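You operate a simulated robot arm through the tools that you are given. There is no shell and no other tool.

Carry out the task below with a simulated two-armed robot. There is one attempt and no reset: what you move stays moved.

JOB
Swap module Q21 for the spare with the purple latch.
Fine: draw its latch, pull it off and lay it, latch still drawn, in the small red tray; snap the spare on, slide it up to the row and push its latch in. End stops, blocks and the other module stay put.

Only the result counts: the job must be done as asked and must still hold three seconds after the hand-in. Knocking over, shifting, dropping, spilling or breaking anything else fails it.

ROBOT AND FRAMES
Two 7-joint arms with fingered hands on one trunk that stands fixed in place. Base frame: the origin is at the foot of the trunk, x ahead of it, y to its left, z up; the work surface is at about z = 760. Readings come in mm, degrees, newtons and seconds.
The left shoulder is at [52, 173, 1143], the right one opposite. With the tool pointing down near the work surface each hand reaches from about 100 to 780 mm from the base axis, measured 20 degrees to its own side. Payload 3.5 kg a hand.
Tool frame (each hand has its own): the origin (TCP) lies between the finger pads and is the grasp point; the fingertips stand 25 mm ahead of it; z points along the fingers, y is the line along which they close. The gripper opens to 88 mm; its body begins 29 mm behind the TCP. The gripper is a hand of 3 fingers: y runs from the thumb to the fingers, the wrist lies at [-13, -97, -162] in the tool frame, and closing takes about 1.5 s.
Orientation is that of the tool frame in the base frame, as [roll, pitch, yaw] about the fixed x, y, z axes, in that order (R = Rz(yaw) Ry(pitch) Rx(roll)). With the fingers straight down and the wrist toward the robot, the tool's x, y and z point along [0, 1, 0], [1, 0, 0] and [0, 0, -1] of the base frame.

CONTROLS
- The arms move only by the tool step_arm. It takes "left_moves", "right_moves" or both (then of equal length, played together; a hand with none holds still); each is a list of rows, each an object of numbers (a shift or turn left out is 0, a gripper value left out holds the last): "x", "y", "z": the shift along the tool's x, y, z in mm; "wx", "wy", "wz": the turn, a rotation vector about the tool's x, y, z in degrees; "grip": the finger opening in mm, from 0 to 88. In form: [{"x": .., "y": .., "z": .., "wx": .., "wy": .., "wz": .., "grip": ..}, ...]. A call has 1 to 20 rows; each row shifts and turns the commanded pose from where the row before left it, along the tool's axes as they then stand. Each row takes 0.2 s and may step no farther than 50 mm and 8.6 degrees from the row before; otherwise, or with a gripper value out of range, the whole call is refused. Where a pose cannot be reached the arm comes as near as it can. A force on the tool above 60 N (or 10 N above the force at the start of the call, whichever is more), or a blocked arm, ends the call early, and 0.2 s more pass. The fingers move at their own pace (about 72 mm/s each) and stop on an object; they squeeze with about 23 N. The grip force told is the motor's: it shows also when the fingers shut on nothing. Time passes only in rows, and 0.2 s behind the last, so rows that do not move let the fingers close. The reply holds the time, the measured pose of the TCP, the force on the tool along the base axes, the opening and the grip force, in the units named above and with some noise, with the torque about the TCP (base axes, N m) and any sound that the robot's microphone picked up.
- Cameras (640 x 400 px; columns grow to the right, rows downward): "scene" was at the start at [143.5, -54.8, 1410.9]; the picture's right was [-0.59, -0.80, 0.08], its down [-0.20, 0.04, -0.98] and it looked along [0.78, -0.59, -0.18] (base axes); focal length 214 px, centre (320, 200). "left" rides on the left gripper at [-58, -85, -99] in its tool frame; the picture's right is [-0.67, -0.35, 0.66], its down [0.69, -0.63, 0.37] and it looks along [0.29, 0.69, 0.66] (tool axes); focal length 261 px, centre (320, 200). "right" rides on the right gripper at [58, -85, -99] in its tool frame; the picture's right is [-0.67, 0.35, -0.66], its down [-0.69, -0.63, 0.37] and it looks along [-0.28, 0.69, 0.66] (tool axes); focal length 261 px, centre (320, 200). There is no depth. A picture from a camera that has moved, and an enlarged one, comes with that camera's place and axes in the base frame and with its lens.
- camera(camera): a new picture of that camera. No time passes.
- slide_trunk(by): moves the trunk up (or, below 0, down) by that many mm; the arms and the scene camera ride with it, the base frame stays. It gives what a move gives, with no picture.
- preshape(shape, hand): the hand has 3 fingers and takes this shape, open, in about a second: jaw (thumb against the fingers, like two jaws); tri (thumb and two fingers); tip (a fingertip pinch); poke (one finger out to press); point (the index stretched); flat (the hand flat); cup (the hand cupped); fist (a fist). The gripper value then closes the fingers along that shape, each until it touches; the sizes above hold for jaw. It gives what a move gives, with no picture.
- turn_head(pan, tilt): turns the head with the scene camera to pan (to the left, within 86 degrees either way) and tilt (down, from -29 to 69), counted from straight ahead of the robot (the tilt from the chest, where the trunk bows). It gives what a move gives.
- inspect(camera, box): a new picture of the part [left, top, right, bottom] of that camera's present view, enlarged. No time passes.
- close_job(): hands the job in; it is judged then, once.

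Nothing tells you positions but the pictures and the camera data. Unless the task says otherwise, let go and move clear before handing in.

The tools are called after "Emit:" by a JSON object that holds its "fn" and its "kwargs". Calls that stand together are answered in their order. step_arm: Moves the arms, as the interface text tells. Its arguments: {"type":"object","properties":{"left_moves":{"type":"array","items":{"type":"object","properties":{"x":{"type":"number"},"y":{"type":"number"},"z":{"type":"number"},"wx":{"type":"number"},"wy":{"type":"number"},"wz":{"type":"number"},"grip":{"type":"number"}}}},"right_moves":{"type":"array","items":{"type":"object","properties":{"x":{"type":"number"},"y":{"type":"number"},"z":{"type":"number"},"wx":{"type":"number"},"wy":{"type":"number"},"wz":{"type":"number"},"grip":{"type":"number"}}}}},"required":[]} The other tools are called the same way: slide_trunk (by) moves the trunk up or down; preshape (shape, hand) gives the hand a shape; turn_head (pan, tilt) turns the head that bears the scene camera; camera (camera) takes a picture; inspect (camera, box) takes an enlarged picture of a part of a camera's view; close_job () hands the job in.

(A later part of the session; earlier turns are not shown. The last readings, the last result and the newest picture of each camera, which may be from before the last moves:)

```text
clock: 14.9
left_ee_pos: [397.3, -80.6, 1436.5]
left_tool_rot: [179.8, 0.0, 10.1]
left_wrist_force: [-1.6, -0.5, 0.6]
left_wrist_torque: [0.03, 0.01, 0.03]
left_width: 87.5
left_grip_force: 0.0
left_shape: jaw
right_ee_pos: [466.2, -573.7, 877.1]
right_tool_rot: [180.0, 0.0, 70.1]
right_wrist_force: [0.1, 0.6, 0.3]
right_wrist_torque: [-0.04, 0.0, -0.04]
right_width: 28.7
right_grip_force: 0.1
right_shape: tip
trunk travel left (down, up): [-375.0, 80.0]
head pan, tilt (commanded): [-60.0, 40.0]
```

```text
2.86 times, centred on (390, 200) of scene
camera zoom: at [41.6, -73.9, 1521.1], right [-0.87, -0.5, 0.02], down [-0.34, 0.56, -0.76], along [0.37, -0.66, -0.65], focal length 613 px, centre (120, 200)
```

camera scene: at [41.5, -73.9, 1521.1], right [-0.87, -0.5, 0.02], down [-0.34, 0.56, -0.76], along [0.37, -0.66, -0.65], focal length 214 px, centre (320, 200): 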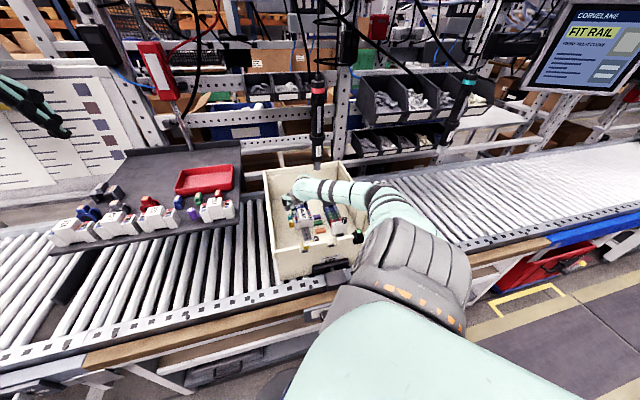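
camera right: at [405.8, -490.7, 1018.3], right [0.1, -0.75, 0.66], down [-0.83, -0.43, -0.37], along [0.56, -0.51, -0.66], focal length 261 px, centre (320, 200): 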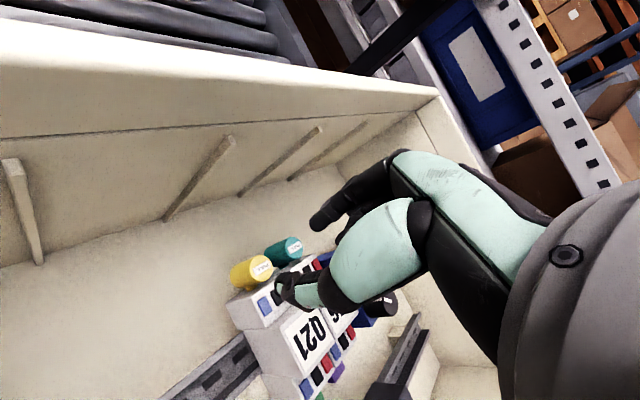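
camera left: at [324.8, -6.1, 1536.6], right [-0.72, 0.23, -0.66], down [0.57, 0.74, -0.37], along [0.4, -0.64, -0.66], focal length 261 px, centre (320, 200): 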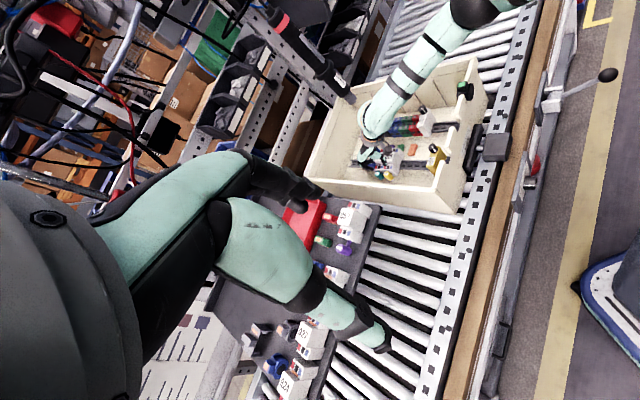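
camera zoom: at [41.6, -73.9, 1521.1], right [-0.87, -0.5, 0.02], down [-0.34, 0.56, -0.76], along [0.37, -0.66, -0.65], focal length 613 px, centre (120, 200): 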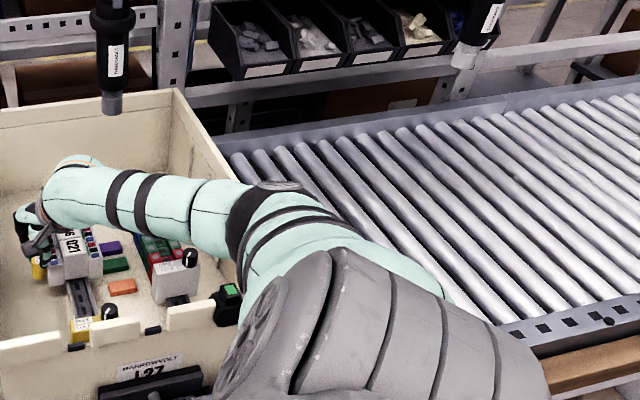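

Knob and fingers line up within about 1 mm in all three views, and the elbow clears the bin edge. I descend the last 29 mm around the knob slowly.

Emit:
{"fn": "step_arm", "kwargs": {"right_moves": [{"z": 6}, {"z": 6}, {"z": 6}, {"z": 6}, {"z": 5}, {}]}}

Emit:
{"fn": "inspect", "kwargs": {"camera": "right", "box": [220, 180, 380, 320]}}

Emit:
{"fn": "inspect", "kwargs": {"camera": "left", "box": [350, 130, 430, 190]}}

Emit:
{"fn": "inspect", "kwargs": {"camera": "scene", "box": [280, 185, 340, 235]}}

```text
clock: 16.3
left_ee_pos: [396.1, -79.9, 1436.8]
left_tool_rot: [180.0, 0.0, 9.9]
left_wrist_force: [0.7, 0.2, -0.1]
left_wrist_torque: [0.01, -0.01, 0.0]
left_width: 87.7
left_grip_force: 0.0
left_shape: jaw
right_ee_pos: [465.1, -573.5, 849.1]
right_tool_rot: [-180.0, 0.0, 70.1]
right_wrist_force: [0.2, 0.6, 0.0]
right_wrist_torque: [0.01, 0.0, 0.0]
right_width: 28.7
right_grip_force: 0.1
right_shape: tip
trunk travel left (down, up): [-375.0, 80.0]
head pan, tilt (commanded): [-60.0, 40.0]
```

```text
2.86 times, centred on (300, 250) of right
camera zoom: at [405.8, -490.3, 947.2], right [0.1, -0.75, 0.66], down [-0.83, -0.43, -0.37], along [0.56, -0.51, -0.66], focal length 745 px, centre (377, 57)
```

zoom: 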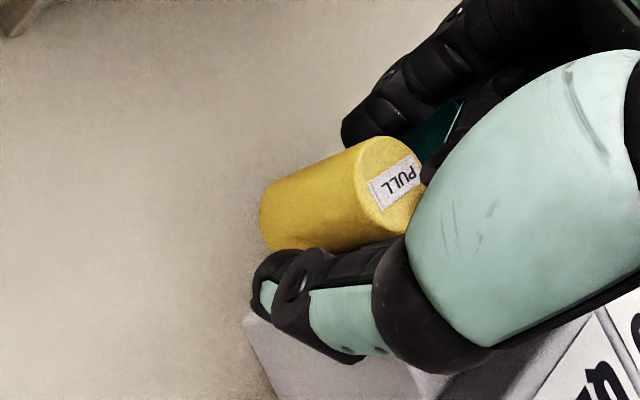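

```text
6.67 times, centred on (390, 160) of left
camera zoom: at [324.8, -6.3, 1536.7], right [-0.72, 0.23, -0.66], down [0.57, 0.74, -0.37], along [0.4, -0.63, -0.66], focal length 1738 px, centre (-147, 467)
```

zoom: 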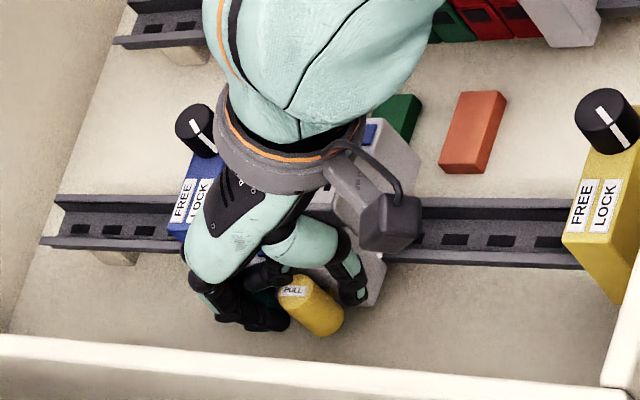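

```text
8.00 times, centred on (310, 210) of scene
camera zoom: at [41.7, -73.9, 1521.0], right [-0.87, -0.5, 0.02], down [-0.34, 0.56, -0.76], along [0.37, -0.66, -0.65], focal length 1716 px, centre (400, 120)
```

zoom: 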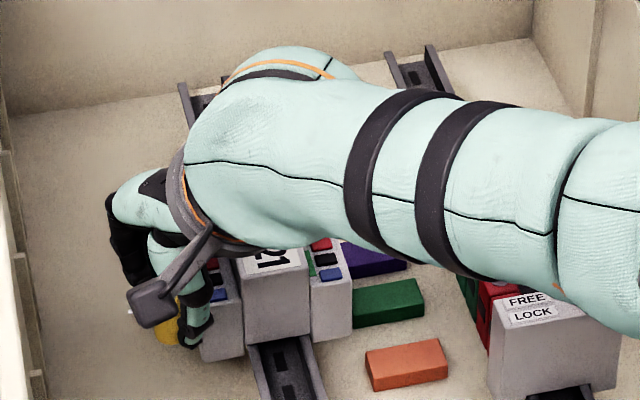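

The fingers straddle the yellow knob cleanly. I close on it.

Emit:
{"fn": "step_arm", "kwargs": {"right_moves": [{"grip": 8}, {}, {}, {}, {}]}}

Emit:
{"fn": "inspect", "kwargs": {"camera": "right", "box": [220, 180, 380, 320]}}

Emit:
{"fn": "inspect", "kwargs": {"camera": "left", "box": [350, 130, 430, 190]}}

```text
clock: 17.5
left_ee_pos: [396.6, -80.0, 1436.3]
left_tool_rot: [179.9, 0.0, 10.0]
left_wrist_force: [0.7, 0.1, -0.1]
left_wrist_torque: [-0.01, -0.01, -0.01]
left_width: 87.8
left_grip_force: 0.1
left_shape: jaw
right_ee_pos: [464.6, -573.6, 847.9]
right_tool_rot: [179.9, 0.0, 70.1]
right_wrist_force: [4.3, 0.0, 3.1]
right_wrist_torque: [-0.04, -0.08, 0.03]
right_width: 8.8
right_grip_force: 0.0
right_shape: tip
trunk travel left (down, up): [-375.0, 80.0]
head pan, tilt (commanded): [-60.0, 40.0]
```

```text
2.86 times, centred on (300, 250) of right
camera zoom: at [406.1, -490.2, 947.3], right [0.1, -0.75, 0.66], down [-0.83, -0.43, -0.37], along [0.56, -0.51, -0.66], focal length 745 px, centre (377, 57)
```

zoom: 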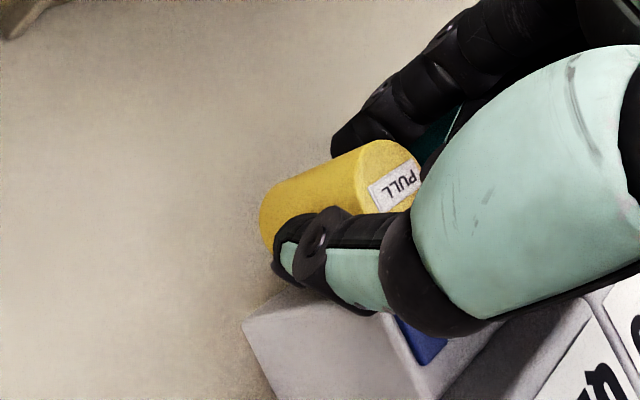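

```text
6.67 times, centred on (390, 160) of left
camera zoom: at [325.2, -6.1, 1536.6], right [-0.72, 0.23, -0.66], down [0.57, 0.74, -0.37], along [0.4, -0.64, -0.66], focal length 1738 px, centre (-147, 467)
```

zoom: 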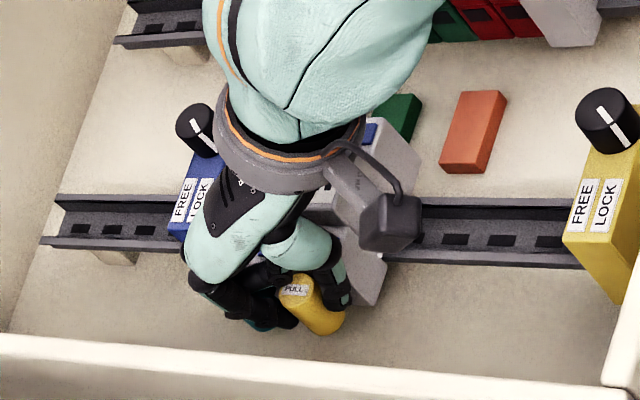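

The reading shows 8.8 mm with almost no grip force, so I command full closure to see whether the fingers stop on the knob.

Emit:
{"fn": "step_arm", "kwargs": {"right_moves": [{"grip": 0}, {}, {}, {}]}}

Emit:
{"fn": "inspect", "kwargs": {"camera": "right", "box": [220, 180, 380, 320]}}

Emit:
{"fn": "inspect", "kwargs": {"camera": "left", "box": [350, 130, 430, 190]}}

```text
clock: 18.5
left_ee_pos: [396.9, -80.0, 1435.9]
left_tool_rot: [-180.0, 0.0, 10.0]
left_wrist_force: [0.8, -0.2, -0.1]
left_wrist_torque: [0.03, -0.01, 0.01]
left_width: 87.7
left_grip_force: 0.0
left_shape: jaw
right_ee_pos: [467.0, -574.4, 848.0]
right_tool_rot: [180.0, 0.0, 70.1]
right_wrist_force: [4.5, 0.2, -0.4]
right_wrist_torque: [0.02, -0.07, 0.09]
right_width: 10.0
right_grip_force: 23.0
right_shape: tip
trunk travel left (down, up): [-375.0, 80.0]
head pan, tilt (commanded): [-60.0, 40.0]
```

```text
2.86 times, centred on (300, 250) of right
camera zoom: at [406.3, -490.1, 947.0], right [0.1, -0.75, 0.66], down [-0.83, -0.43, -0.37], along [0.56, -0.51, -0.66], focal length 745 px, centre (377, 57)
```

zoom: 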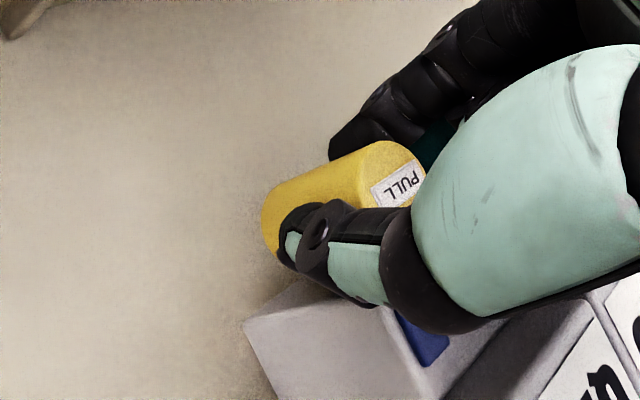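

```text
6.67 times, centred on (390, 160) of left
camera zoom: at [325.7, -6.1, 1536.5], right [-0.72, 0.23, -0.66], down [0.57, 0.74, -0.37], along [0.4, -0.64, -0.66], focal length 1738 px, centre (-147, 467)
```

zoom: 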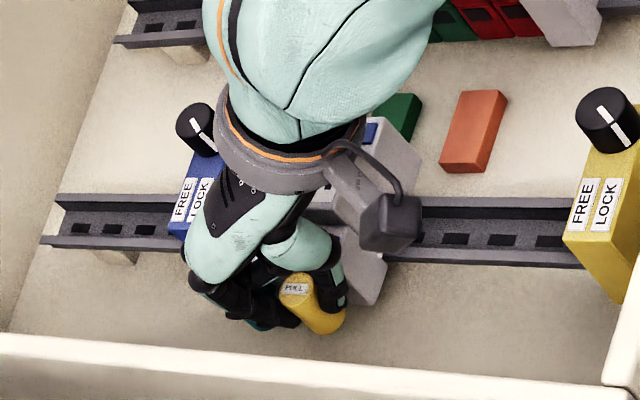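

The fingers now hold the knob with 23 N. I pull it outward along (0.7, 0.7) in small steps.

Emit:
{"fn": "step_arm", "kwargs": {"right_moves": [{"x": 1.81, "y": 0.85}, {"x": 1.81, "y": 0.85}, {"x": 1.81, "y": 0.85}, {"x": 1.81, "y": 0.85}, {}]}}

Emit:
{"fn": "inspect", "kwargs": {"camera": "right", "box": [220, 180, 380, 320]}}

Emit:
{"fn": "inspect", "kwargs": {"camera": "left", "box": [350, 130, 430, 190]}}

```text
clock: 19.7
left_ee_pos: [397.4, -79.7, 1438.5]
left_tool_rot: [-180.0, 0.0, 10.1]
left_wrist_force: [0.2, -0.3, -0.2]
left_wrist_torque: [-0.01, 0.04, -0.01]
left_width: 87.6
left_grip_force: 0.1
left_shape: jaw
right_ee_pos: [470.7, -567.5, 849.0]
right_tool_rot: [180.0, -0.1, 70.0]
right_wrist_force: [2.7, 1.0, 0.6]
right_wrist_torque: [0.04, -0.08, 0.01]
right_width: 9.0
right_grip_force: 22.7
right_shape: tip
trunk travel left (down, up): [-375.0, 80.0]
head pan, tilt (commanded): [-60.0, 40.0]
```

```text
2.86 times, centred on (300, 250) of right
camera zoom: at [411.6, -484.6, 947.2], right [0.1, -0.75, 0.66], down [-0.83, -0.43, -0.37], along [0.55, -0.51, -0.66], focal length 745 px, centre (377, 57)
```

zoom: 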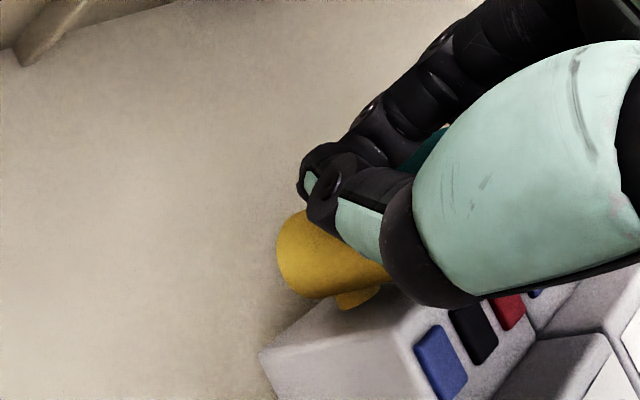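

```text
6.67 times, centred on (390, 160) of left
camera zoom: at [325.5, -6.1, 1536.5], right [-0.72, 0.23, -0.66], down [0.57, 0.74, -0.37], along [0.4, -0.64, -0.66], focal length 1738 px, centre (-147, 467)
```

zoom: 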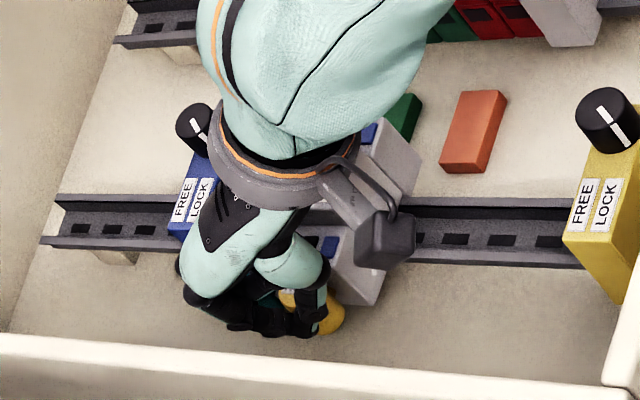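

The fingers slipped off the knob outward; the latch did not move. I open, rise, and close in free air to learn where the fingertips really meet.

Emit:
{"fn": "step_arm", "kwargs": {"right_moves": [{"x": 2, "grip": 26}, {"x": 2}, {}, {"z": -15}, {"z": -15}, {"z": -15}, {"grip": 0}, {}, {}, {}]}}

Emit:
{"fn": "inspect", "kwargs": {"camera": "right", "box": [220, 180, 380, 320]}}

Emit:
{"fn": "inspect", "kwargs": {"camera": "left", "box": [350, 130, 430, 190]}}

Emit:
{"fn": "inspect", "kwargs": {"camera": "scene", "box": [280, 185, 340, 235]}}

```text
clock: 21.9
left_ee_pos: [396.1, -80.0, 1437.7]
left_tool_rot: [179.9, 0.0, 10.0]
left_wrist_force: [0.0, -0.3, -0.3]
left_wrist_torque: [-0.01, 0.01, 0.04]
left_width: 87.6
left_grip_force: 0.1
left_shape: jaw
right_ee_pos: [472.1, -566.0, 893.6]
right_tool_rot: [-180.0, -0.1, 70.0]
right_wrist_force: [-0.1, 0.1, 0.0]
right_wrist_torque: [-0.01, -0.01, 0.01]
right_width: 0.0
right_grip_force: 23.5
right_shape: tip
trunk travel left (down, up): [-375.0, 80.0]
head pan, tilt (commanded): [-60.0, 40.0]
```

```text
2.86 times, centred on (300, 250) of right
camera zoom: at [413.1, -481.3, 991.8], right [0.1, -0.75, 0.66], down [-0.83, -0.43, -0.37], along [0.56, -0.51, -0.66], focal length 745 px, centre (377, 57)
```

zoom: 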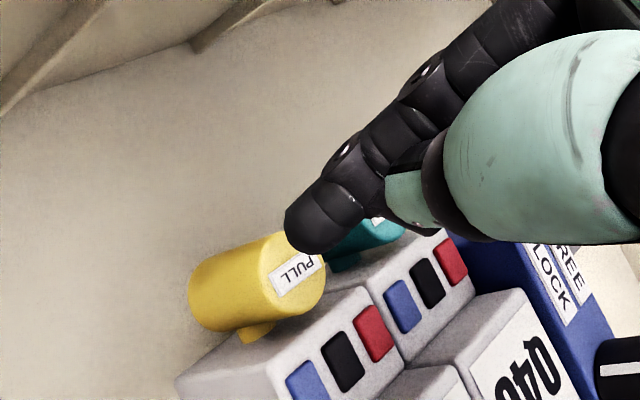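

```text
6.67 times, centred on (390, 160) of left
camera zoom: at [324.9, -6.3, 1536.7], right [-0.72, 0.23, -0.66], down [0.57, 0.74, -0.37], along [0.4, -0.63, -0.66], focal length 1738 px, centre (-147, 467)
```

zoom: 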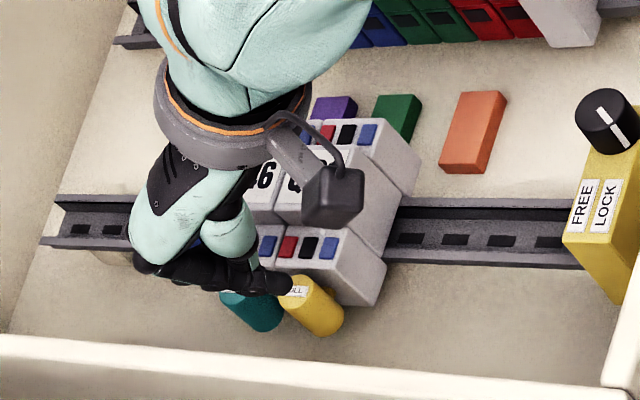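

```text
8.00 times, centred on (310, 210) of scene
camera zoom: at [41.7, -73.9, 1521.0], right [-0.87, -0.5, 0.02], down [-0.34, 0.56, -0.76], along [0.37, -0.66, -0.65], focal length 1716 px, centre (400, 120)
```

zoom: 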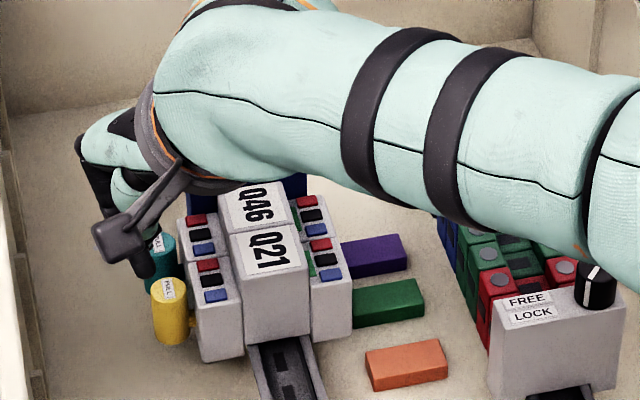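

In free air the fingertips close fully (reading 0), so the earlier 10 mm reading was the knob itself with the tips off-centre. I zoom hard on the knob from all three cameras to fix its position better.

Emit:
{"fn": "inspect", "kwargs": {"camera": "right", "box": [250, 250, 330, 300]}}

Emit:
{"fn": "inspect", "kwargs": {"camera": "left", "box": [376, 162, 408, 182]}}

Emit:
{"fn": "inspect", "kwargs": {"camera": "scene", "box": [290, 208, 322, 228]}}

```text
8.00 times, centred on (290, 275) of right
camera zoom: at [413.1, -481.3, 991.8], right [0.1, -0.75, 0.66], down [-0.83, -0.43, -0.37], along [0.56, -0.51, -0.66], focal length 2085 px, centre (560, -400)
```

zoom: 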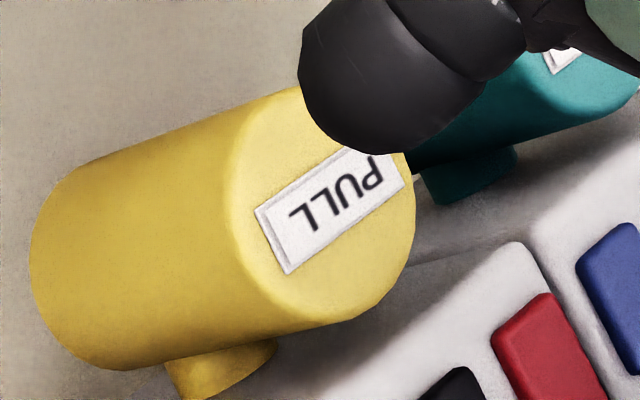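

```text
16.00 times, centred on (392, 172) of left
camera zoom: at [324.9, -6.3, 1536.7], right [-0.72, 0.23, -0.66], down [0.57, 0.74, -0.37], along [0.4, -0.63, -0.66], focal length 4170 px, centre (-832, 648)
```

zoom: 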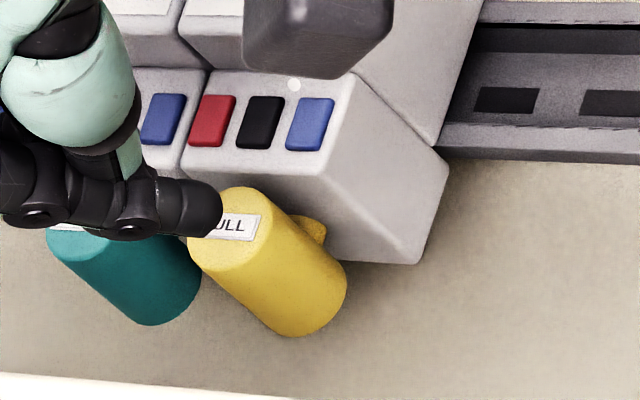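

```text
16.00 times, centred on (306, 218) of scene
camera zoom: at [41.7, -73.9, 1521.0], right [-0.87, -0.5, 0.02], down [-0.34, 0.56, -0.76], along [0.37, -0.66, -0.65], focal length 3432 px, centre (544, -88)
```

zoom: 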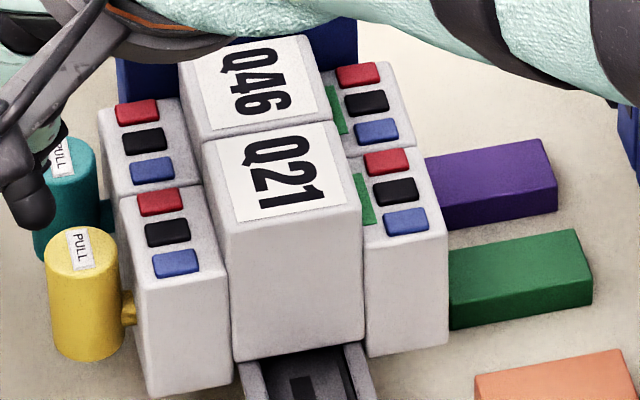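

The knob axis is at about (464.5, -575.7) and I had gripped it 4 mm too far out, so it squeezed away. I turn the hand to close exactly along the rail direction and set it about 5 mm inward of the knob axis so the fingers hook behind the knob's widest part.

Emit:
{"fn": "step_arm", "kwargs": {"right_moves": [{"wz": 8.3, "grip": 24}, {"wz": 8.3}, {"wz": 8.4}, {"x": -10, "y": 1}, {"x": -9.4, "y": 0.5}, {}, {}]}}

Emit:
{"fn": "inspect", "kwargs": {"camera": "right", "box": [220, 180, 380, 320]}}

Emit:
{"fn": "inspect", "kwargs": {"camera": "left", "box": [370, 150, 418, 180]}}

Emit:
{"fn": "inspect", "kwargs": {"camera": "scene", "box": [286, 198, 326, 228]}}

```text
clock: 23.5
left_ee_pos: [396.0, -78.6, 1437.0]
left_tool_rot: [179.8, 0.0, 10.0]
left_wrist_force: [0.6, 0.0, -0.3]
left_wrist_torque: [0.01, 0.02, 0.01]
left_width: 87.7
left_grip_force: 0.2
left_shape: jaw
right_ee_pos: [459.8, -578.9, 894.8]
right_tool_rot: [-179.9, 0.0, 45.0]
right_wrist_force: [-0.4, 0.1, 0.3]
right_wrist_torque: [-0.04, 0.02, 0.0]
right_width: 23.5
right_grip_force: 0.0
right_shape: tip
trunk travel left (down, up): [-375.0, 80.0]
head pan, tilt (commanded): [-60.0, 40.0]
```

```text
2.86 times, centred on (300, 250) of right
camera zoom: at [441.1, -477.7, 992.4], right [-0.23, -0.72, 0.66], down [-0.93, -0.04, -0.37], along [0.29, -0.69, -0.66], focal length 745 px, centre (377, 57)
```

zoom: 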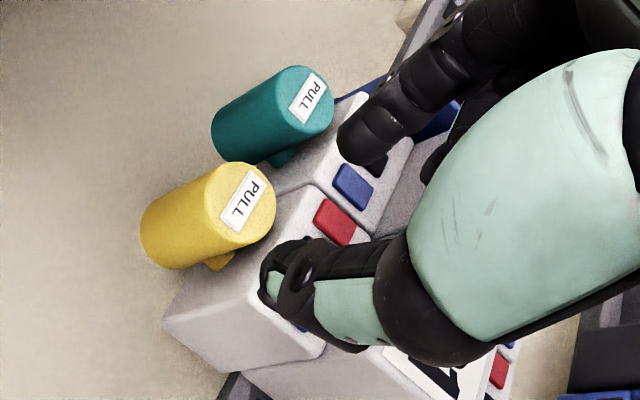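

```text
13.33 times, centred on (394, 165) of left
camera zoom: at [324.9, -6.3, 1536.7], right [-0.72, 0.23, -0.66], down [0.57, 0.74, -0.37], along [0.4, -0.63, -0.66], focal length 3475 px, centre (-667, 667)
```

zoom: 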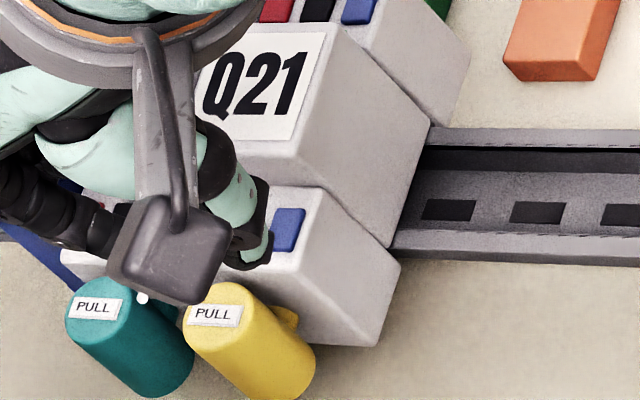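

```text
13.33 times, centred on (306, 213) of scene
camera zoom: at [41.7, -73.9, 1521.0], right [-0.87, -0.5, 0.02], down [-0.34, 0.56, -0.76], along [0.37, -0.66, -0.65], focal length 2860 px, centre (507, 27)
```

zoom: 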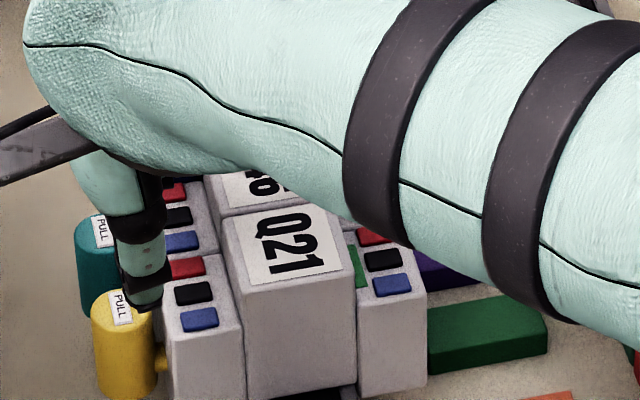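

Emit:
{"fn": "step_arm", "kwargs": {"right_moves": [{"x": 2, "y": 1.8}, {"z": 10}, {"z": 10}, {"z": 6}, {"z": 3}, {}]}}

Emit:
{"fn": "inspect", "kwargs": {"camera": "right", "box": [220, 180, 380, 320]}}

Emit:
{"fn": "inspect", "kwargs": {"camera": "left", "box": [370, 150, 418, 180]}}

Emit:
{"fn": "inspect", "kwargs": {"camera": "scene", "box": [286, 198, 326, 228]}}

```text
clock: 24.9
left_ee_pos: [396.2, -78.7, 1438.3]
left_tool_rot: [180.0, 0.0, 10.0]
left_wrist_force: [-0.7, 0.7, 0.3]
left_wrist_torque: [0.03, -0.02, 0.0]
left_width: 87.6
left_grip_force: 0.0
left_shape: jaw
right_ee_pos: [462.4, -580.3, 865.2]
right_tool_rot: [-179.9, -0.1, 45.0]
right_wrist_force: [0.4, -1.2, -1.2]
right_wrist_torque: [0.01, -0.01, 0.04]
right_width: 23.6
right_grip_force: 0.2
right_shape: tip
trunk travel left (down, up): [-375.0, 80.0]
head pan, tilt (commanded): [-60.0, 40.0]
```

```text
2.86 times, centred on (300, 250) of right
camera zoom: at [443.8, -478.0, 963.4], right [-0.23, -0.72, 0.66], down [-0.93, -0.04, -0.37], along [0.29, -0.69, -0.66], focal length 745 px, centre (377, 57)
```

zoom: 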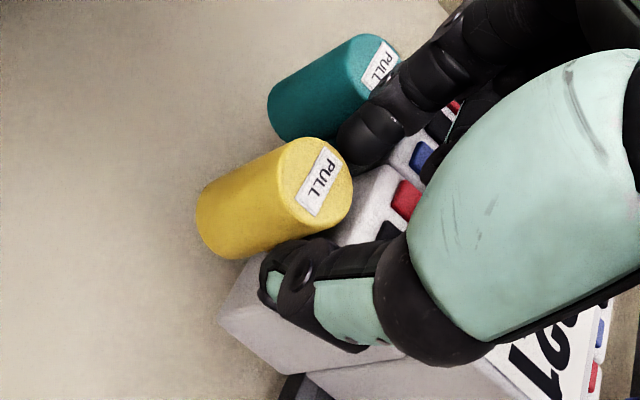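

```text
13.33 times, centred on (394, 165) of left
camera zoom: at [324.8, -6.3, 1536.7], right [-0.72, 0.23, -0.66], down [0.57, 0.74, -0.37], along [0.4, -0.63, -0.66], focal length 3475 px, centre (-667, 667)
```

zoom: 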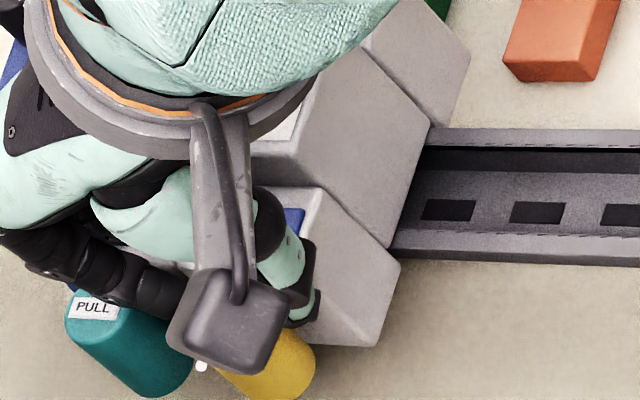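

```text
13.33 times, centred on (306, 213) of scene
camera zoom: at [41.7, -73.9, 1521.0], right [-0.87, -0.5, 0.02], down [-0.34, 0.56, -0.76], along [0.37, -0.66, -0.65], focal length 2860 px, centre (507, 27)
```

zoom: 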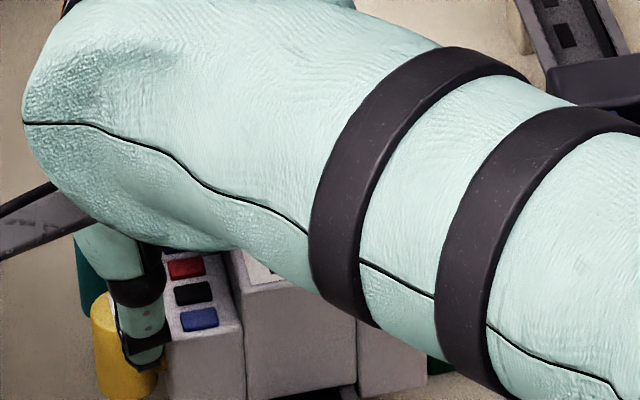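

The knob sits where planned relative to the fingers (about 4.5 mm outward, centred). I go down the remaining 17 mm.

Emit:
{"fn": "step_arm", "kwargs": {"right_moves": [{"z": 5}, {"z": 4}, {"z": 4}, {"z": 4}, {"z": 2}, {}]}}

Emit:
{"fn": "inspect", "kwargs": {"camera": "right", "box": [220, 180, 380, 320]}}

```text
clock: 26.3
left_ee_pos: [394.9, -78.4, 1438.2]
left_tool_rot: [179.9, -0.1, 10.1]
left_wrist_force: [-0.7, 1.0, 0.0]
left_wrist_torque: [0.02, -0.01, -0.02]
left_width: 87.9
left_grip_force: 0.1
left_shape: jaw
right_ee_pos: [462.1, -579.0, 845.7]
right_tool_rot: [179.9, 0.0, 45.0]
right_wrist_force: [-2.7, 1.0, 7.0]
right_wrist_torque: [-0.16, -0.12, 0.0]
right_width: 23.3
right_grip_force: 0.1
right_shape: tip
trunk travel left (down, up): [-375.0, 80.0]
head pan, tilt (commanded): [-60.0, 40.0]
```

```text
2.86 times, centred on (300, 250) of right
camera zoom: at [443.1, -477.4, 944.9], right [-0.23, -0.72, 0.66], down [-0.93, -0.04, -0.37], along [0.29, -0.69, -0.66], focal length 745 px, centre (377, 57)
```

zoom: 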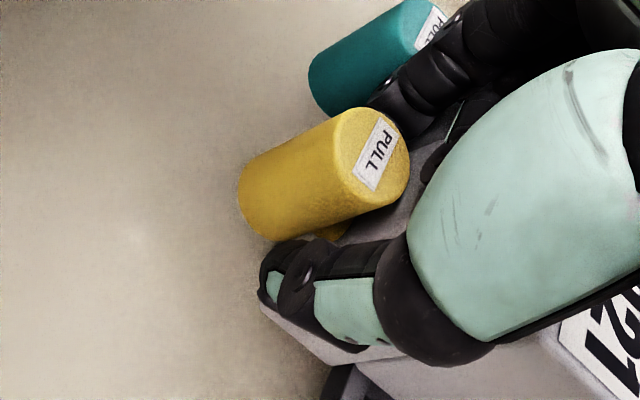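

A light 7 N upward contact shows at the index side (it touches the shoulder edge). I back up slightly, shift 2.5 mm outward and go down again.

Emit:
{"fn": "step_arm", "kwargs": {"right_moves": [{"z": -6}, {"x": 2.5}, {}, {"z": 3}, {"z": 3}, {}]}}

Emit:
{"fn": "inspect", "kwargs": {"camera": "right", "box": [220, 180, 380, 320]}}

```text
clock: 27.7
left_ee_pos: [396.6, -78.3, 1438.2]
left_tool_rot: [179.9, 0.1, 10.0]
left_wrist_force: [-0.2, 0.4, 0.4]
left_wrist_torque: [0.01, -0.02, 0.02]
left_width: 87.6
left_grip_force: 0.0
left_shape: jaw
right_ee_pos: [462.7, -577.7, 846.6]
right_tool_rot: [179.9, 0.0, 45.0]
right_wrist_force: [-3.6, 1.5, 6.4]
right_wrist_torque: [-0.15, -0.13, -0.01]
right_width: 23.3
right_grip_force: 0.0
right_shape: tip
trunk travel left (down, up): [-375.0, 80.0]
head pan, tilt (commanded): [-60.0, 40.0]
```

```text
2.86 times, centred on (300, 250) of right
camera zoom: at [444.3, -475.7, 945.4], right [-0.23, -0.72, 0.66], down [-0.93, -0.04, -0.37], along [0.29, -0.69, -0.66], focal length 745 px, centre (377, 57)
```

zoom: 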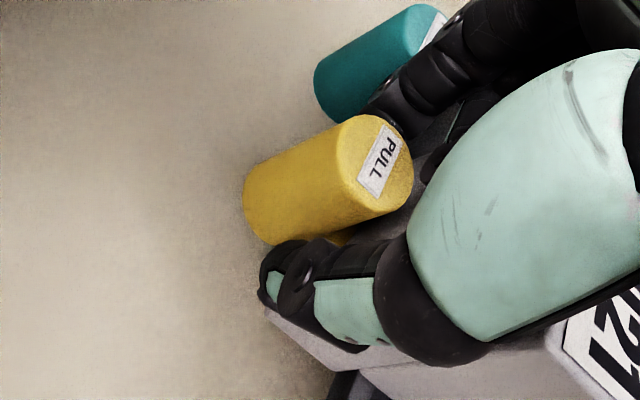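

The contact is the slanted index finger resting on the teal knob's top. I raise 7 mm, set back 2 mm inward, and close there so the index moves away from the teal knob.

Emit:
{"fn": "step_arm", "kwargs": {"right_moves": [{"z": -7}, {"x": -2}, {}, {"grip": 14}, {}, {}]}}

Emit:
{"fn": "inspect", "kwargs": {"camera": "right", "box": [220, 180, 380, 320]}}

```text
clock: 29.1
left_ee_pos: [397.8, -80.5, 1436.4]
left_tool_rot: [180.0, 0.0, 10.0]
left_wrist_force: [0.9, 0.1, -0.3]
left_wrist_torque: [0.02, 0.02, 0.01]
left_width: 87.7
left_grip_force: 0.0
left_shape: jaw
right_ee_pos: [461.5, -577.8, 852.2]
right_tool_rot: [180.0, 0.0, 45.0]
right_wrist_force: [0.9, -0.8, 0.4]
right_wrist_torque: [0.01, -0.02, 0.01]
right_width: 14.8
right_grip_force: 0.0
right_shape: tip
trunk travel left (down, up): [-375.0, 80.0]
head pan, tilt (commanded): [-60.0, 40.0]
```

```text
2.86 times, centred on (300, 250) of right
camera zoom: at [444.0, -478.0, 951.1], right [-0.23, -0.72, 0.66], down [-0.93, -0.04, -0.37], along [0.29, -0.69, -0.66], focal length 745 px, centre (377, 57)
```

zoom: 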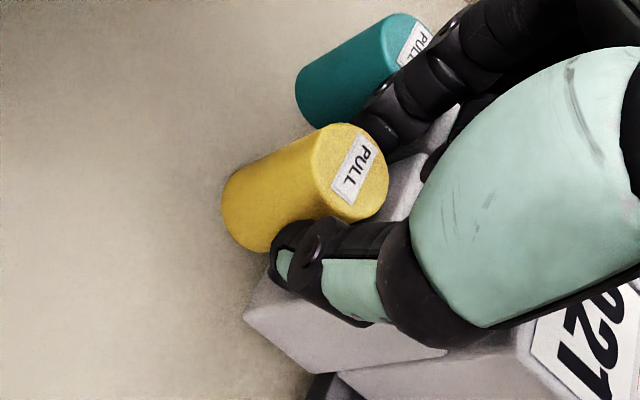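

Emit:
{"fn": "step_arm", "kwargs": {"right_moves": [{"z": 2}, {"z": 2}, {}]}}

Emit:
{"fn": "step_arm", "kwargs": {"right_moves": [{"grip": 0}, {}, {}, {}, {}]}}

Emit:
{"fn": "inspect", "kwargs": {"camera": "right", "box": [220, 180, 380, 320]}}

Emit:
{"fn": "inspect", "kwargs": {"camera": "left", "box": [370, 150, 418, 180]}}

```text
clock: 29.9
left_ee_pos: [395.8, -79.8, 1437.4]
left_tool_rot: [179.9, 0.0, 9.9]
left_wrist_force: [-0.7, -0.2, -0.1]
left_wrist_torque: [-0.03, -0.02, 0.0]
left_width: 87.6
left_grip_force: 0.0
left_shape: jaw
right_ee_pos: [462.2, -578.4, 848.7]
right_tool_rot: [180.0, 0.0, 45.1]
right_wrist_force: [0.6, -1.0, 2.1]
right_wrist_torque: [-0.05, -0.06, -0.01]
right_width: 14.7
right_grip_force: 0.1
right_shape: tip
trunk travel left (down, up): [-375.0, 80.0]
head pan, tilt (commanded): [-60.0, 40.0]
```

```text
clock: 31.1
left_ee_pos: [396.2, -80.0, 1437.1]
left_tool_rot: [-180.0, 0.2, 10.0]
left_wrist_force: [0.0, 0.2, 1.0]
left_wrist_torque: [0.02, 0.0, -0.05]
left_width: 87.3
left_grip_force: 0.1
left_shape: jaw
right_ee_pos: [462.0, -580.5, 848.4]
right_tool_rot: [179.9, 0.0, 45.1]
right_wrist_force: [-1.4, -0.7, -1.2]
right_wrist_torque: [-0.04, -0.04, -0.03]
right_width: 12.5
right_grip_force: 22.4
right_shape: tip
trunk travel left (down, up): [-375.0, 80.0]
head pan, tilt (commanded): [-60.0, 40.0]
```

```text
2.86 times, centred on (300, 250) of right
camera zoom: at [443.7, -478.4, 946.9], right [-0.23, -0.72, 0.66], down [-0.93, -0.04, -0.37], along [0.29, -0.69, -0.66], focal length 745 px, centre (377, 57)
```

zoom: 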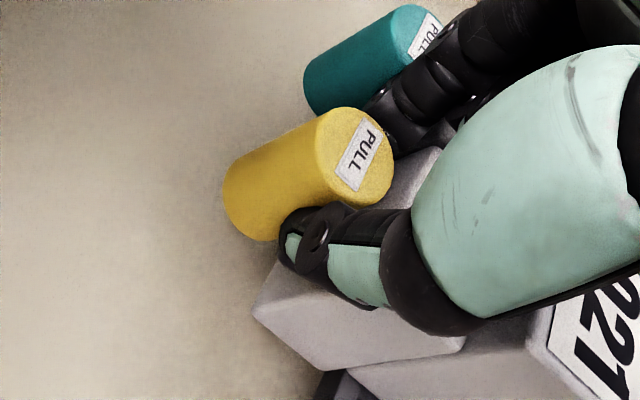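

```text
13.33 times, centred on (394, 165) of left
camera zoom: at [324.8, -6.8, 1536.7], right [-0.72, 0.23, -0.66], down [0.57, 0.74, -0.37], along [0.4, -0.63, -0.66], focal length 3475 px, centre (-667, 667)
```

zoom: 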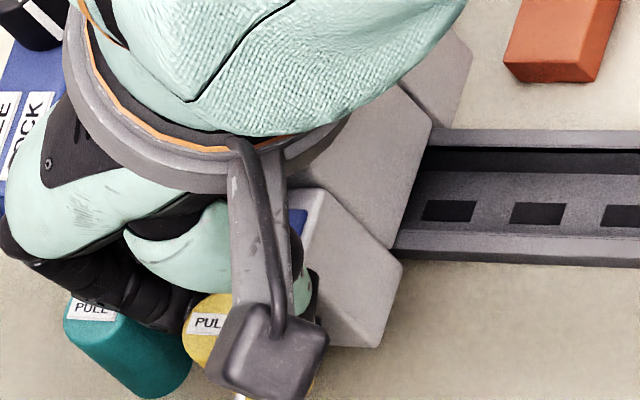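

Gripped again with 22 N, now slightly behind the knob. I pull outward slowly.

Emit:
{"fn": "step_arm", "kwargs": {"right_moves": [{"x": 1.5}, {"x": 1.5}, {"x": 1.5}, {"x": 1.5}, {}]}}

Emit:
{"fn": "inspect", "kwargs": {"camera": "right", "box": [220, 180, 380, 320]}}

```text
clock: 32.3
left_ee_pos: [393.9, -82.4, 1437.7]
left_tool_rot: [180.0, -0.1, 10.0]
left_wrist_force: [0.1, 0.9, 0.1]
left_wrist_torque: [0.0, 0.0, 0.03]
left_width: 87.7
left_grip_force: 0.0
left_shape: jaw
right_ee_pos: [464.4, -577.7, 848.2]
right_tool_rot: [180.0, 0.0, 45.0]
right_wrist_force: [-8.2, -7.4, 0.7]
right_wrist_torque: [-0.12, 0.13, -0.05]
right_width: 11.1
right_grip_force: 23.4
right_shape: tip
trunk travel left (down, up): [-375.0, 80.0]
head pan, tilt (commanded): [-60.0, 40.0]
```

```text
2.86 times, centred on (300, 250) of right
camera zoom: at [446.9, -475.4, 946.8], right [-0.23, -0.72, 0.66], down [-0.93, -0.04, -0.37], along [0.29, -0.69, -0.66], focal length 745 px, centre (377, 57)
```

zoom: 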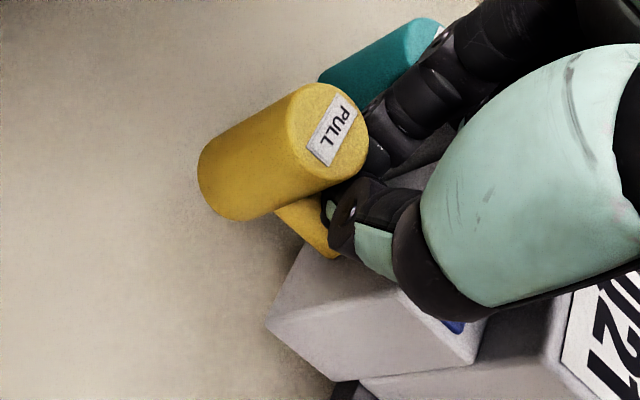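

The knob is moving: the stem is now visible (about 13 mm drawn) with the fingers hooked behind it. I pull a little more to reach the stop.

Emit:
{"fn": "step_arm", "kwargs": {"right_moves": [{"x": 1.5}, {"x": 1.5}, {}]}}

Emit:
{"fn": "inspect", "kwargs": {"camera": "right", "box": [220, 180, 380, 320]}}

```text
clock: 33.1
left_ee_pos: [394.3, -82.2, 1437.9]
left_tool_rot: [180.0, 0.0, 10.0]
left_wrist_force: [-0.5, -0.5, 0.5]
left_wrist_torque: [-0.03, -0.01, -0.03]
left_width: 87.4
left_grip_force: 0.1
left_shape: jaw
right_ee_pos: [467.9, -576.0, 847.2]
right_tool_rot: [-180.0, -0.1, 45.0]
right_wrist_force: [-11.8, -15.6, 0.6]
right_wrist_torque: [-0.25, 0.21, -0.07]
right_width: 10.6
right_grip_force: 22.8
right_shape: tip
trunk travel left (down, up): [-375.0, 80.0]
head pan, tilt (commanded): [-60.0, 40.0]
```

```text
2.86 times, centred on (300, 250) of right
camera zoom: at [448.6, -474.0, 946.7], right [-0.23, -0.72, 0.65], down [-0.93, -0.04, -0.37], along [0.29, -0.69, -0.66], focal length 745 px, centre (377, 57)
```

zoom: 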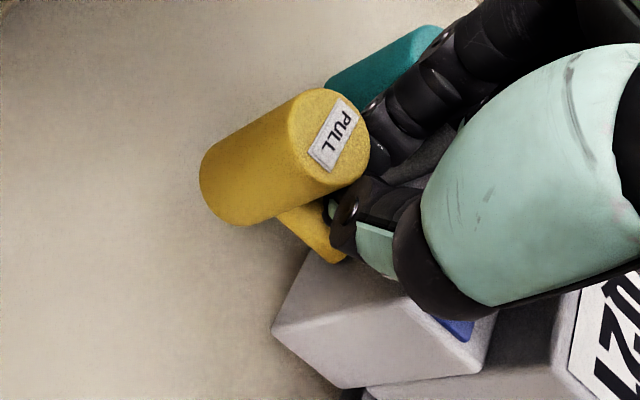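

Emit:
{"fn": "step_arm", "kwargs": {"right_moves": [{"x": 1.5}, {"x": 1.0}, {}]}}

Emit:
{"fn": "inspect", "kwargs": {"camera": "right", "box": [220, 180, 380, 320]}}

Emit:
{"fn": "inspect", "kwargs": {"camera": "left", "box": [370, 150, 418, 180]}}

Emit:
{"fn": "inspect", "kwargs": {"camera": "scene", "box": [286, 198, 326, 228]}}

```text
clock: 33.9
left_ee_pos: [392.2, -83.2, 1437.7]
left_tool_rot: [-180.0, -0.2, 10.1]
left_wrist_force: [0.4, -0.3, 0.1]
left_wrist_torque: [0.04, -0.01, 0.02]
left_width: 87.4
left_grip_force: 0.1
left_shape: jaw
right_ee_pos: [468.7, -574.0, 847.2]
right_tool_rot: [180.0, -0.2, 45.0]
right_wrist_force: [-16.3, -20.0, 0.7]
right_wrist_torque: [-0.35, 0.24, -0.13]
right_width: 10.8
right_grip_force: 23.0
right_shape: tip
trunk travel left (down, up): [-375.0, 80.0]
head pan, tilt (commanded): [-60.0, 40.0]
```

```text
2.86 times, centred on (300, 250) of right
camera zoom: at [449.8, -472.9, 946.6], right [-0.23, -0.72, 0.65], down [-0.93, -0.04, -0.37], along [0.29, -0.69, -0.66], focal length 745 px, centre (377, 57)
```

zoom: 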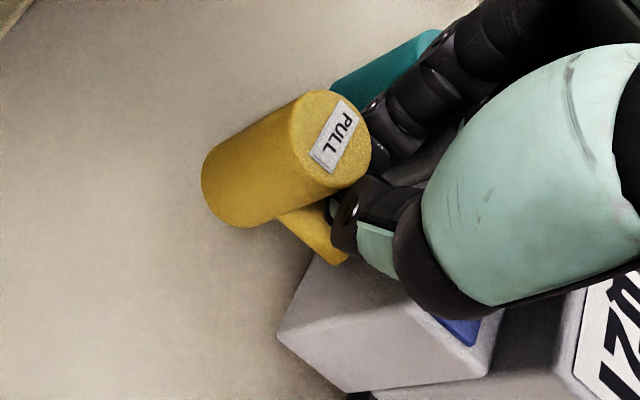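

```text
13.33 times, centred on (394, 165) of left
camera zoom: at [321.5, -10.4, 1537.4], right [-0.72, 0.23, -0.66], down [0.57, 0.74, -0.36], along [0.4, -0.63, -0.66], focal length 3475 px, centre (-667, 667)
```

zoom: 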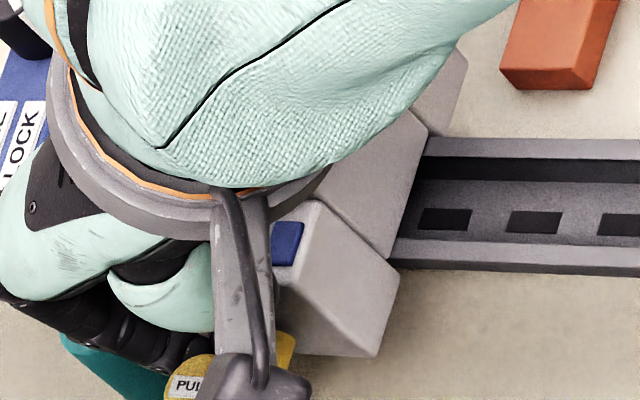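

```text
13.33 times, centred on (306, 213) of scene
camera zoom: at [38.3, -77.9, 1520.9], right [-0.87, -0.5, 0.01], down [-0.33, 0.56, -0.76], along [0.37, -0.66, -0.65], focal length 2860 px, centre (507, 27)
```

zoom: 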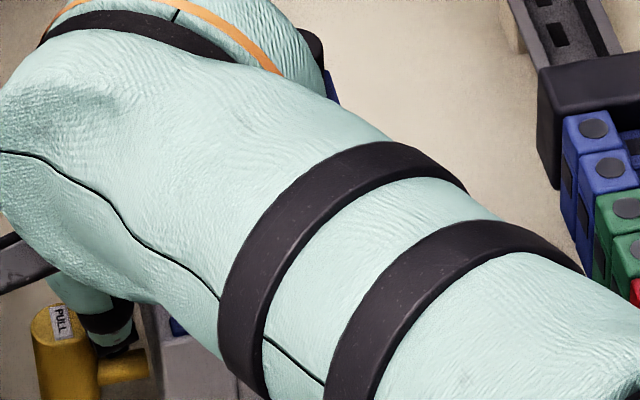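

The pulling force now rises without further knob motion, so the latch is at its stop. I release the tension by easing back, then try to slide the freed module gently along the rail away from Q46 (toward the yellow stop) by its stem, watching force.

Emit:
{"fn": "step_arm", "kwargs": {"right_moves": [{"x": -1.5}, {"x": -1.5}, {}]}}

Emit:
{"fn": "step_arm", "kwargs": {"right_moves": [{"y": -1.5}, {"y": -1.5}, {"y": -1.5}, {}]}}

Emit:
{"fn": "inspect", "kwargs": {"camera": "right", "box": [220, 180, 380, 320]}}

Emit:
{"fn": "inspect", "kwargs": {"camera": "left", "box": [370, 150, 418, 180]}}

```text
clock: 34.7
left_ee_pos: [394.1, -83.3, 1438.7]
left_tool_rot: [-179.9, -0.1, 10.0]
left_wrist_force: [0.0, -0.8, 1.4]
left_wrist_torque: [0.0, 0.01, 0.01]
left_width: 87.9
left_grip_force: 0.0
left_shape: jaw
right_ee_pos: [467.4, -575.8, 847.9]
right_tool_rot: [-180.0, -0.3, 45.0]
right_wrist_force: [-11.0, -15.3, 0.5]
right_wrist_torque: [-0.27, 0.2, -0.09]
right_width: 10.4
right_grip_force: 23.5
right_shape: tip
trunk travel left (down, up): [-375.0, 80.0]
head pan, tilt (commanded): [-60.0, 40.0]
```

```text
clock: 35.7
left_ee_pos: [394.8, -81.7, 1436.7]
left_tool_rot: [-180.0, -0.1, 10.0]
left_wrist_force: [-0.8, -0.3, -0.8]
left_wrist_torque: [0.0, 0.02, 0.0]
left_width: 87.7
left_grip_force: 0.0
left_shape: jaw
right_ee_pos: [463.4, -570.7, 848.4]
right_tool_rot: [-180.0, -0.1, 45.1]
right_wrist_force: [-10.2, -15.2, 0.8]
right_wrist_torque: [-0.29, 0.2, -0.08]
right_width: 10.5
right_grip_force: 23.1
right_shape: tip
trunk travel left (down, up): [-375.0, 80.0]
head pan, tilt (commanded): [-60.0, 40.0]
```

```text
2.86 times, centred on (300, 250) of right
camera zoom: at [445.3, -470.5, 946.7], right [-0.23, -0.72, 0.65], down [-0.93, -0.04, -0.37], along [0.29, -0.69, -0.66], focal length 745 px, centre (377, 57)
```

zoom: 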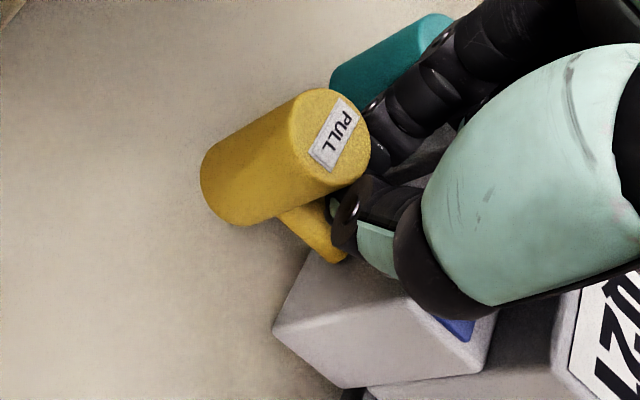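

```text
13.33 times, centred on (394, 165) of left
camera zoom: at [322.5, -9.4, 1537.2], right [-0.72, 0.23, -0.66], down [0.57, 0.74, -0.36], along [0.4, -0.63, -0.66], focal length 3475 px, centre (-667, 667)
```

zoom: 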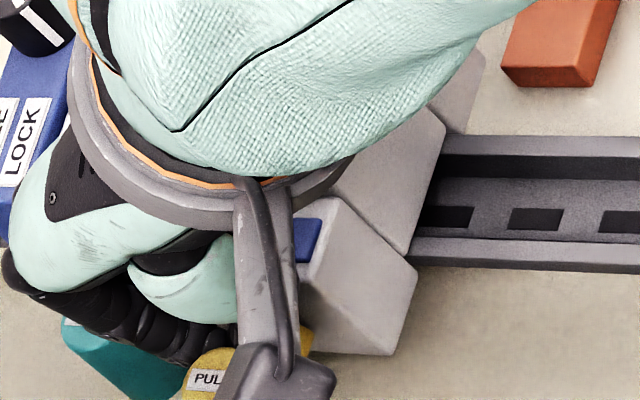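

The module slides freely with almost no force along the rail. I ease off the outward pull and slide it about 45 mm away from Q46.

Emit:
{"fn": "step_arm", "kwargs": {"right_moves": [{"x": -1.5}, {"x": -1.5}, {"x": -1.0}, {"y": -4}, {"y": -4}, {"y": -4}, {"y": -4}, {"y": -4}, {}]}}

Emit:
{"fn": "camera", "kwargs": {"camera": "right"}}

Emit:
{"fn": "inspect", "kwargs": {"camera": "left", "box": [360, 130, 440, 190]}}

```text
clock: 37.7
left_ee_pos: [394.7, -81.9, 1438.5]
left_tool_rot: [179.9, 0.0, 9.9]
left_wrist_force: [-0.1, 0.3, -0.4]
left_wrist_torque: [0.0, 0.0, -0.01]
left_width: 87.8
left_grip_force: 0.1
left_shape: jaw
right_ee_pos: [447.0, -560.3, 848.1]
right_tool_rot: [180.0, 0.0, 45.1]
right_wrist_force: [-4.3, -7.3, 1.2]
right_wrist_torque: [-0.11, 0.08, -0.06]
right_width: 10.3
right_grip_force: 23.2
right_shape: tip
trunk travel left (down, up): [-375.0, 80.0]
head pan, tilt (commanded): [-60.0, 40.0]
```

```text
taken
camera right: at [429.0, -458.2, 946.8], right [-0.23, -0.72, 0.66], down [-0.93, -0.04, -0.37], along [0.29, -0.69, -0.66], focal length 261 px, centre (320, 200)
```

right: 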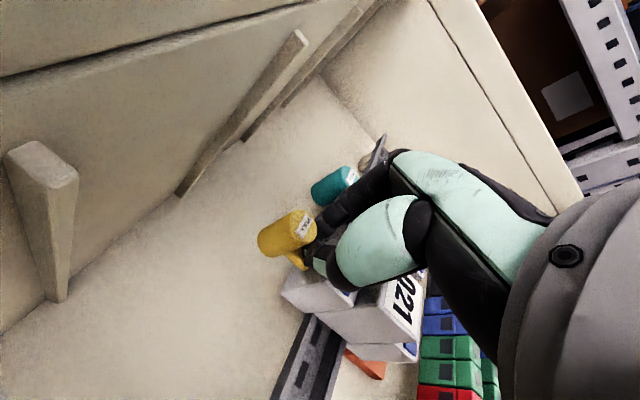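

```text
6.67 times, centred on (400, 160) of left
camera zoom: at [324.0, -7.8, 1536.9], right [-0.72, 0.23, -0.66], down [0.57, 0.74, -0.37], along [0.4, -0.63, -0.66], focal length 1738 px, centre (-213, 467)
```

zoom: 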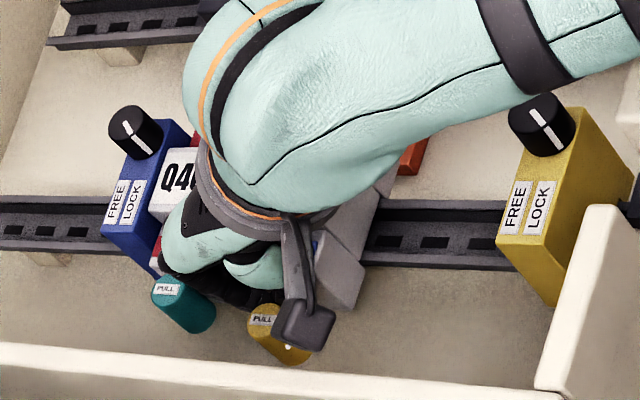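

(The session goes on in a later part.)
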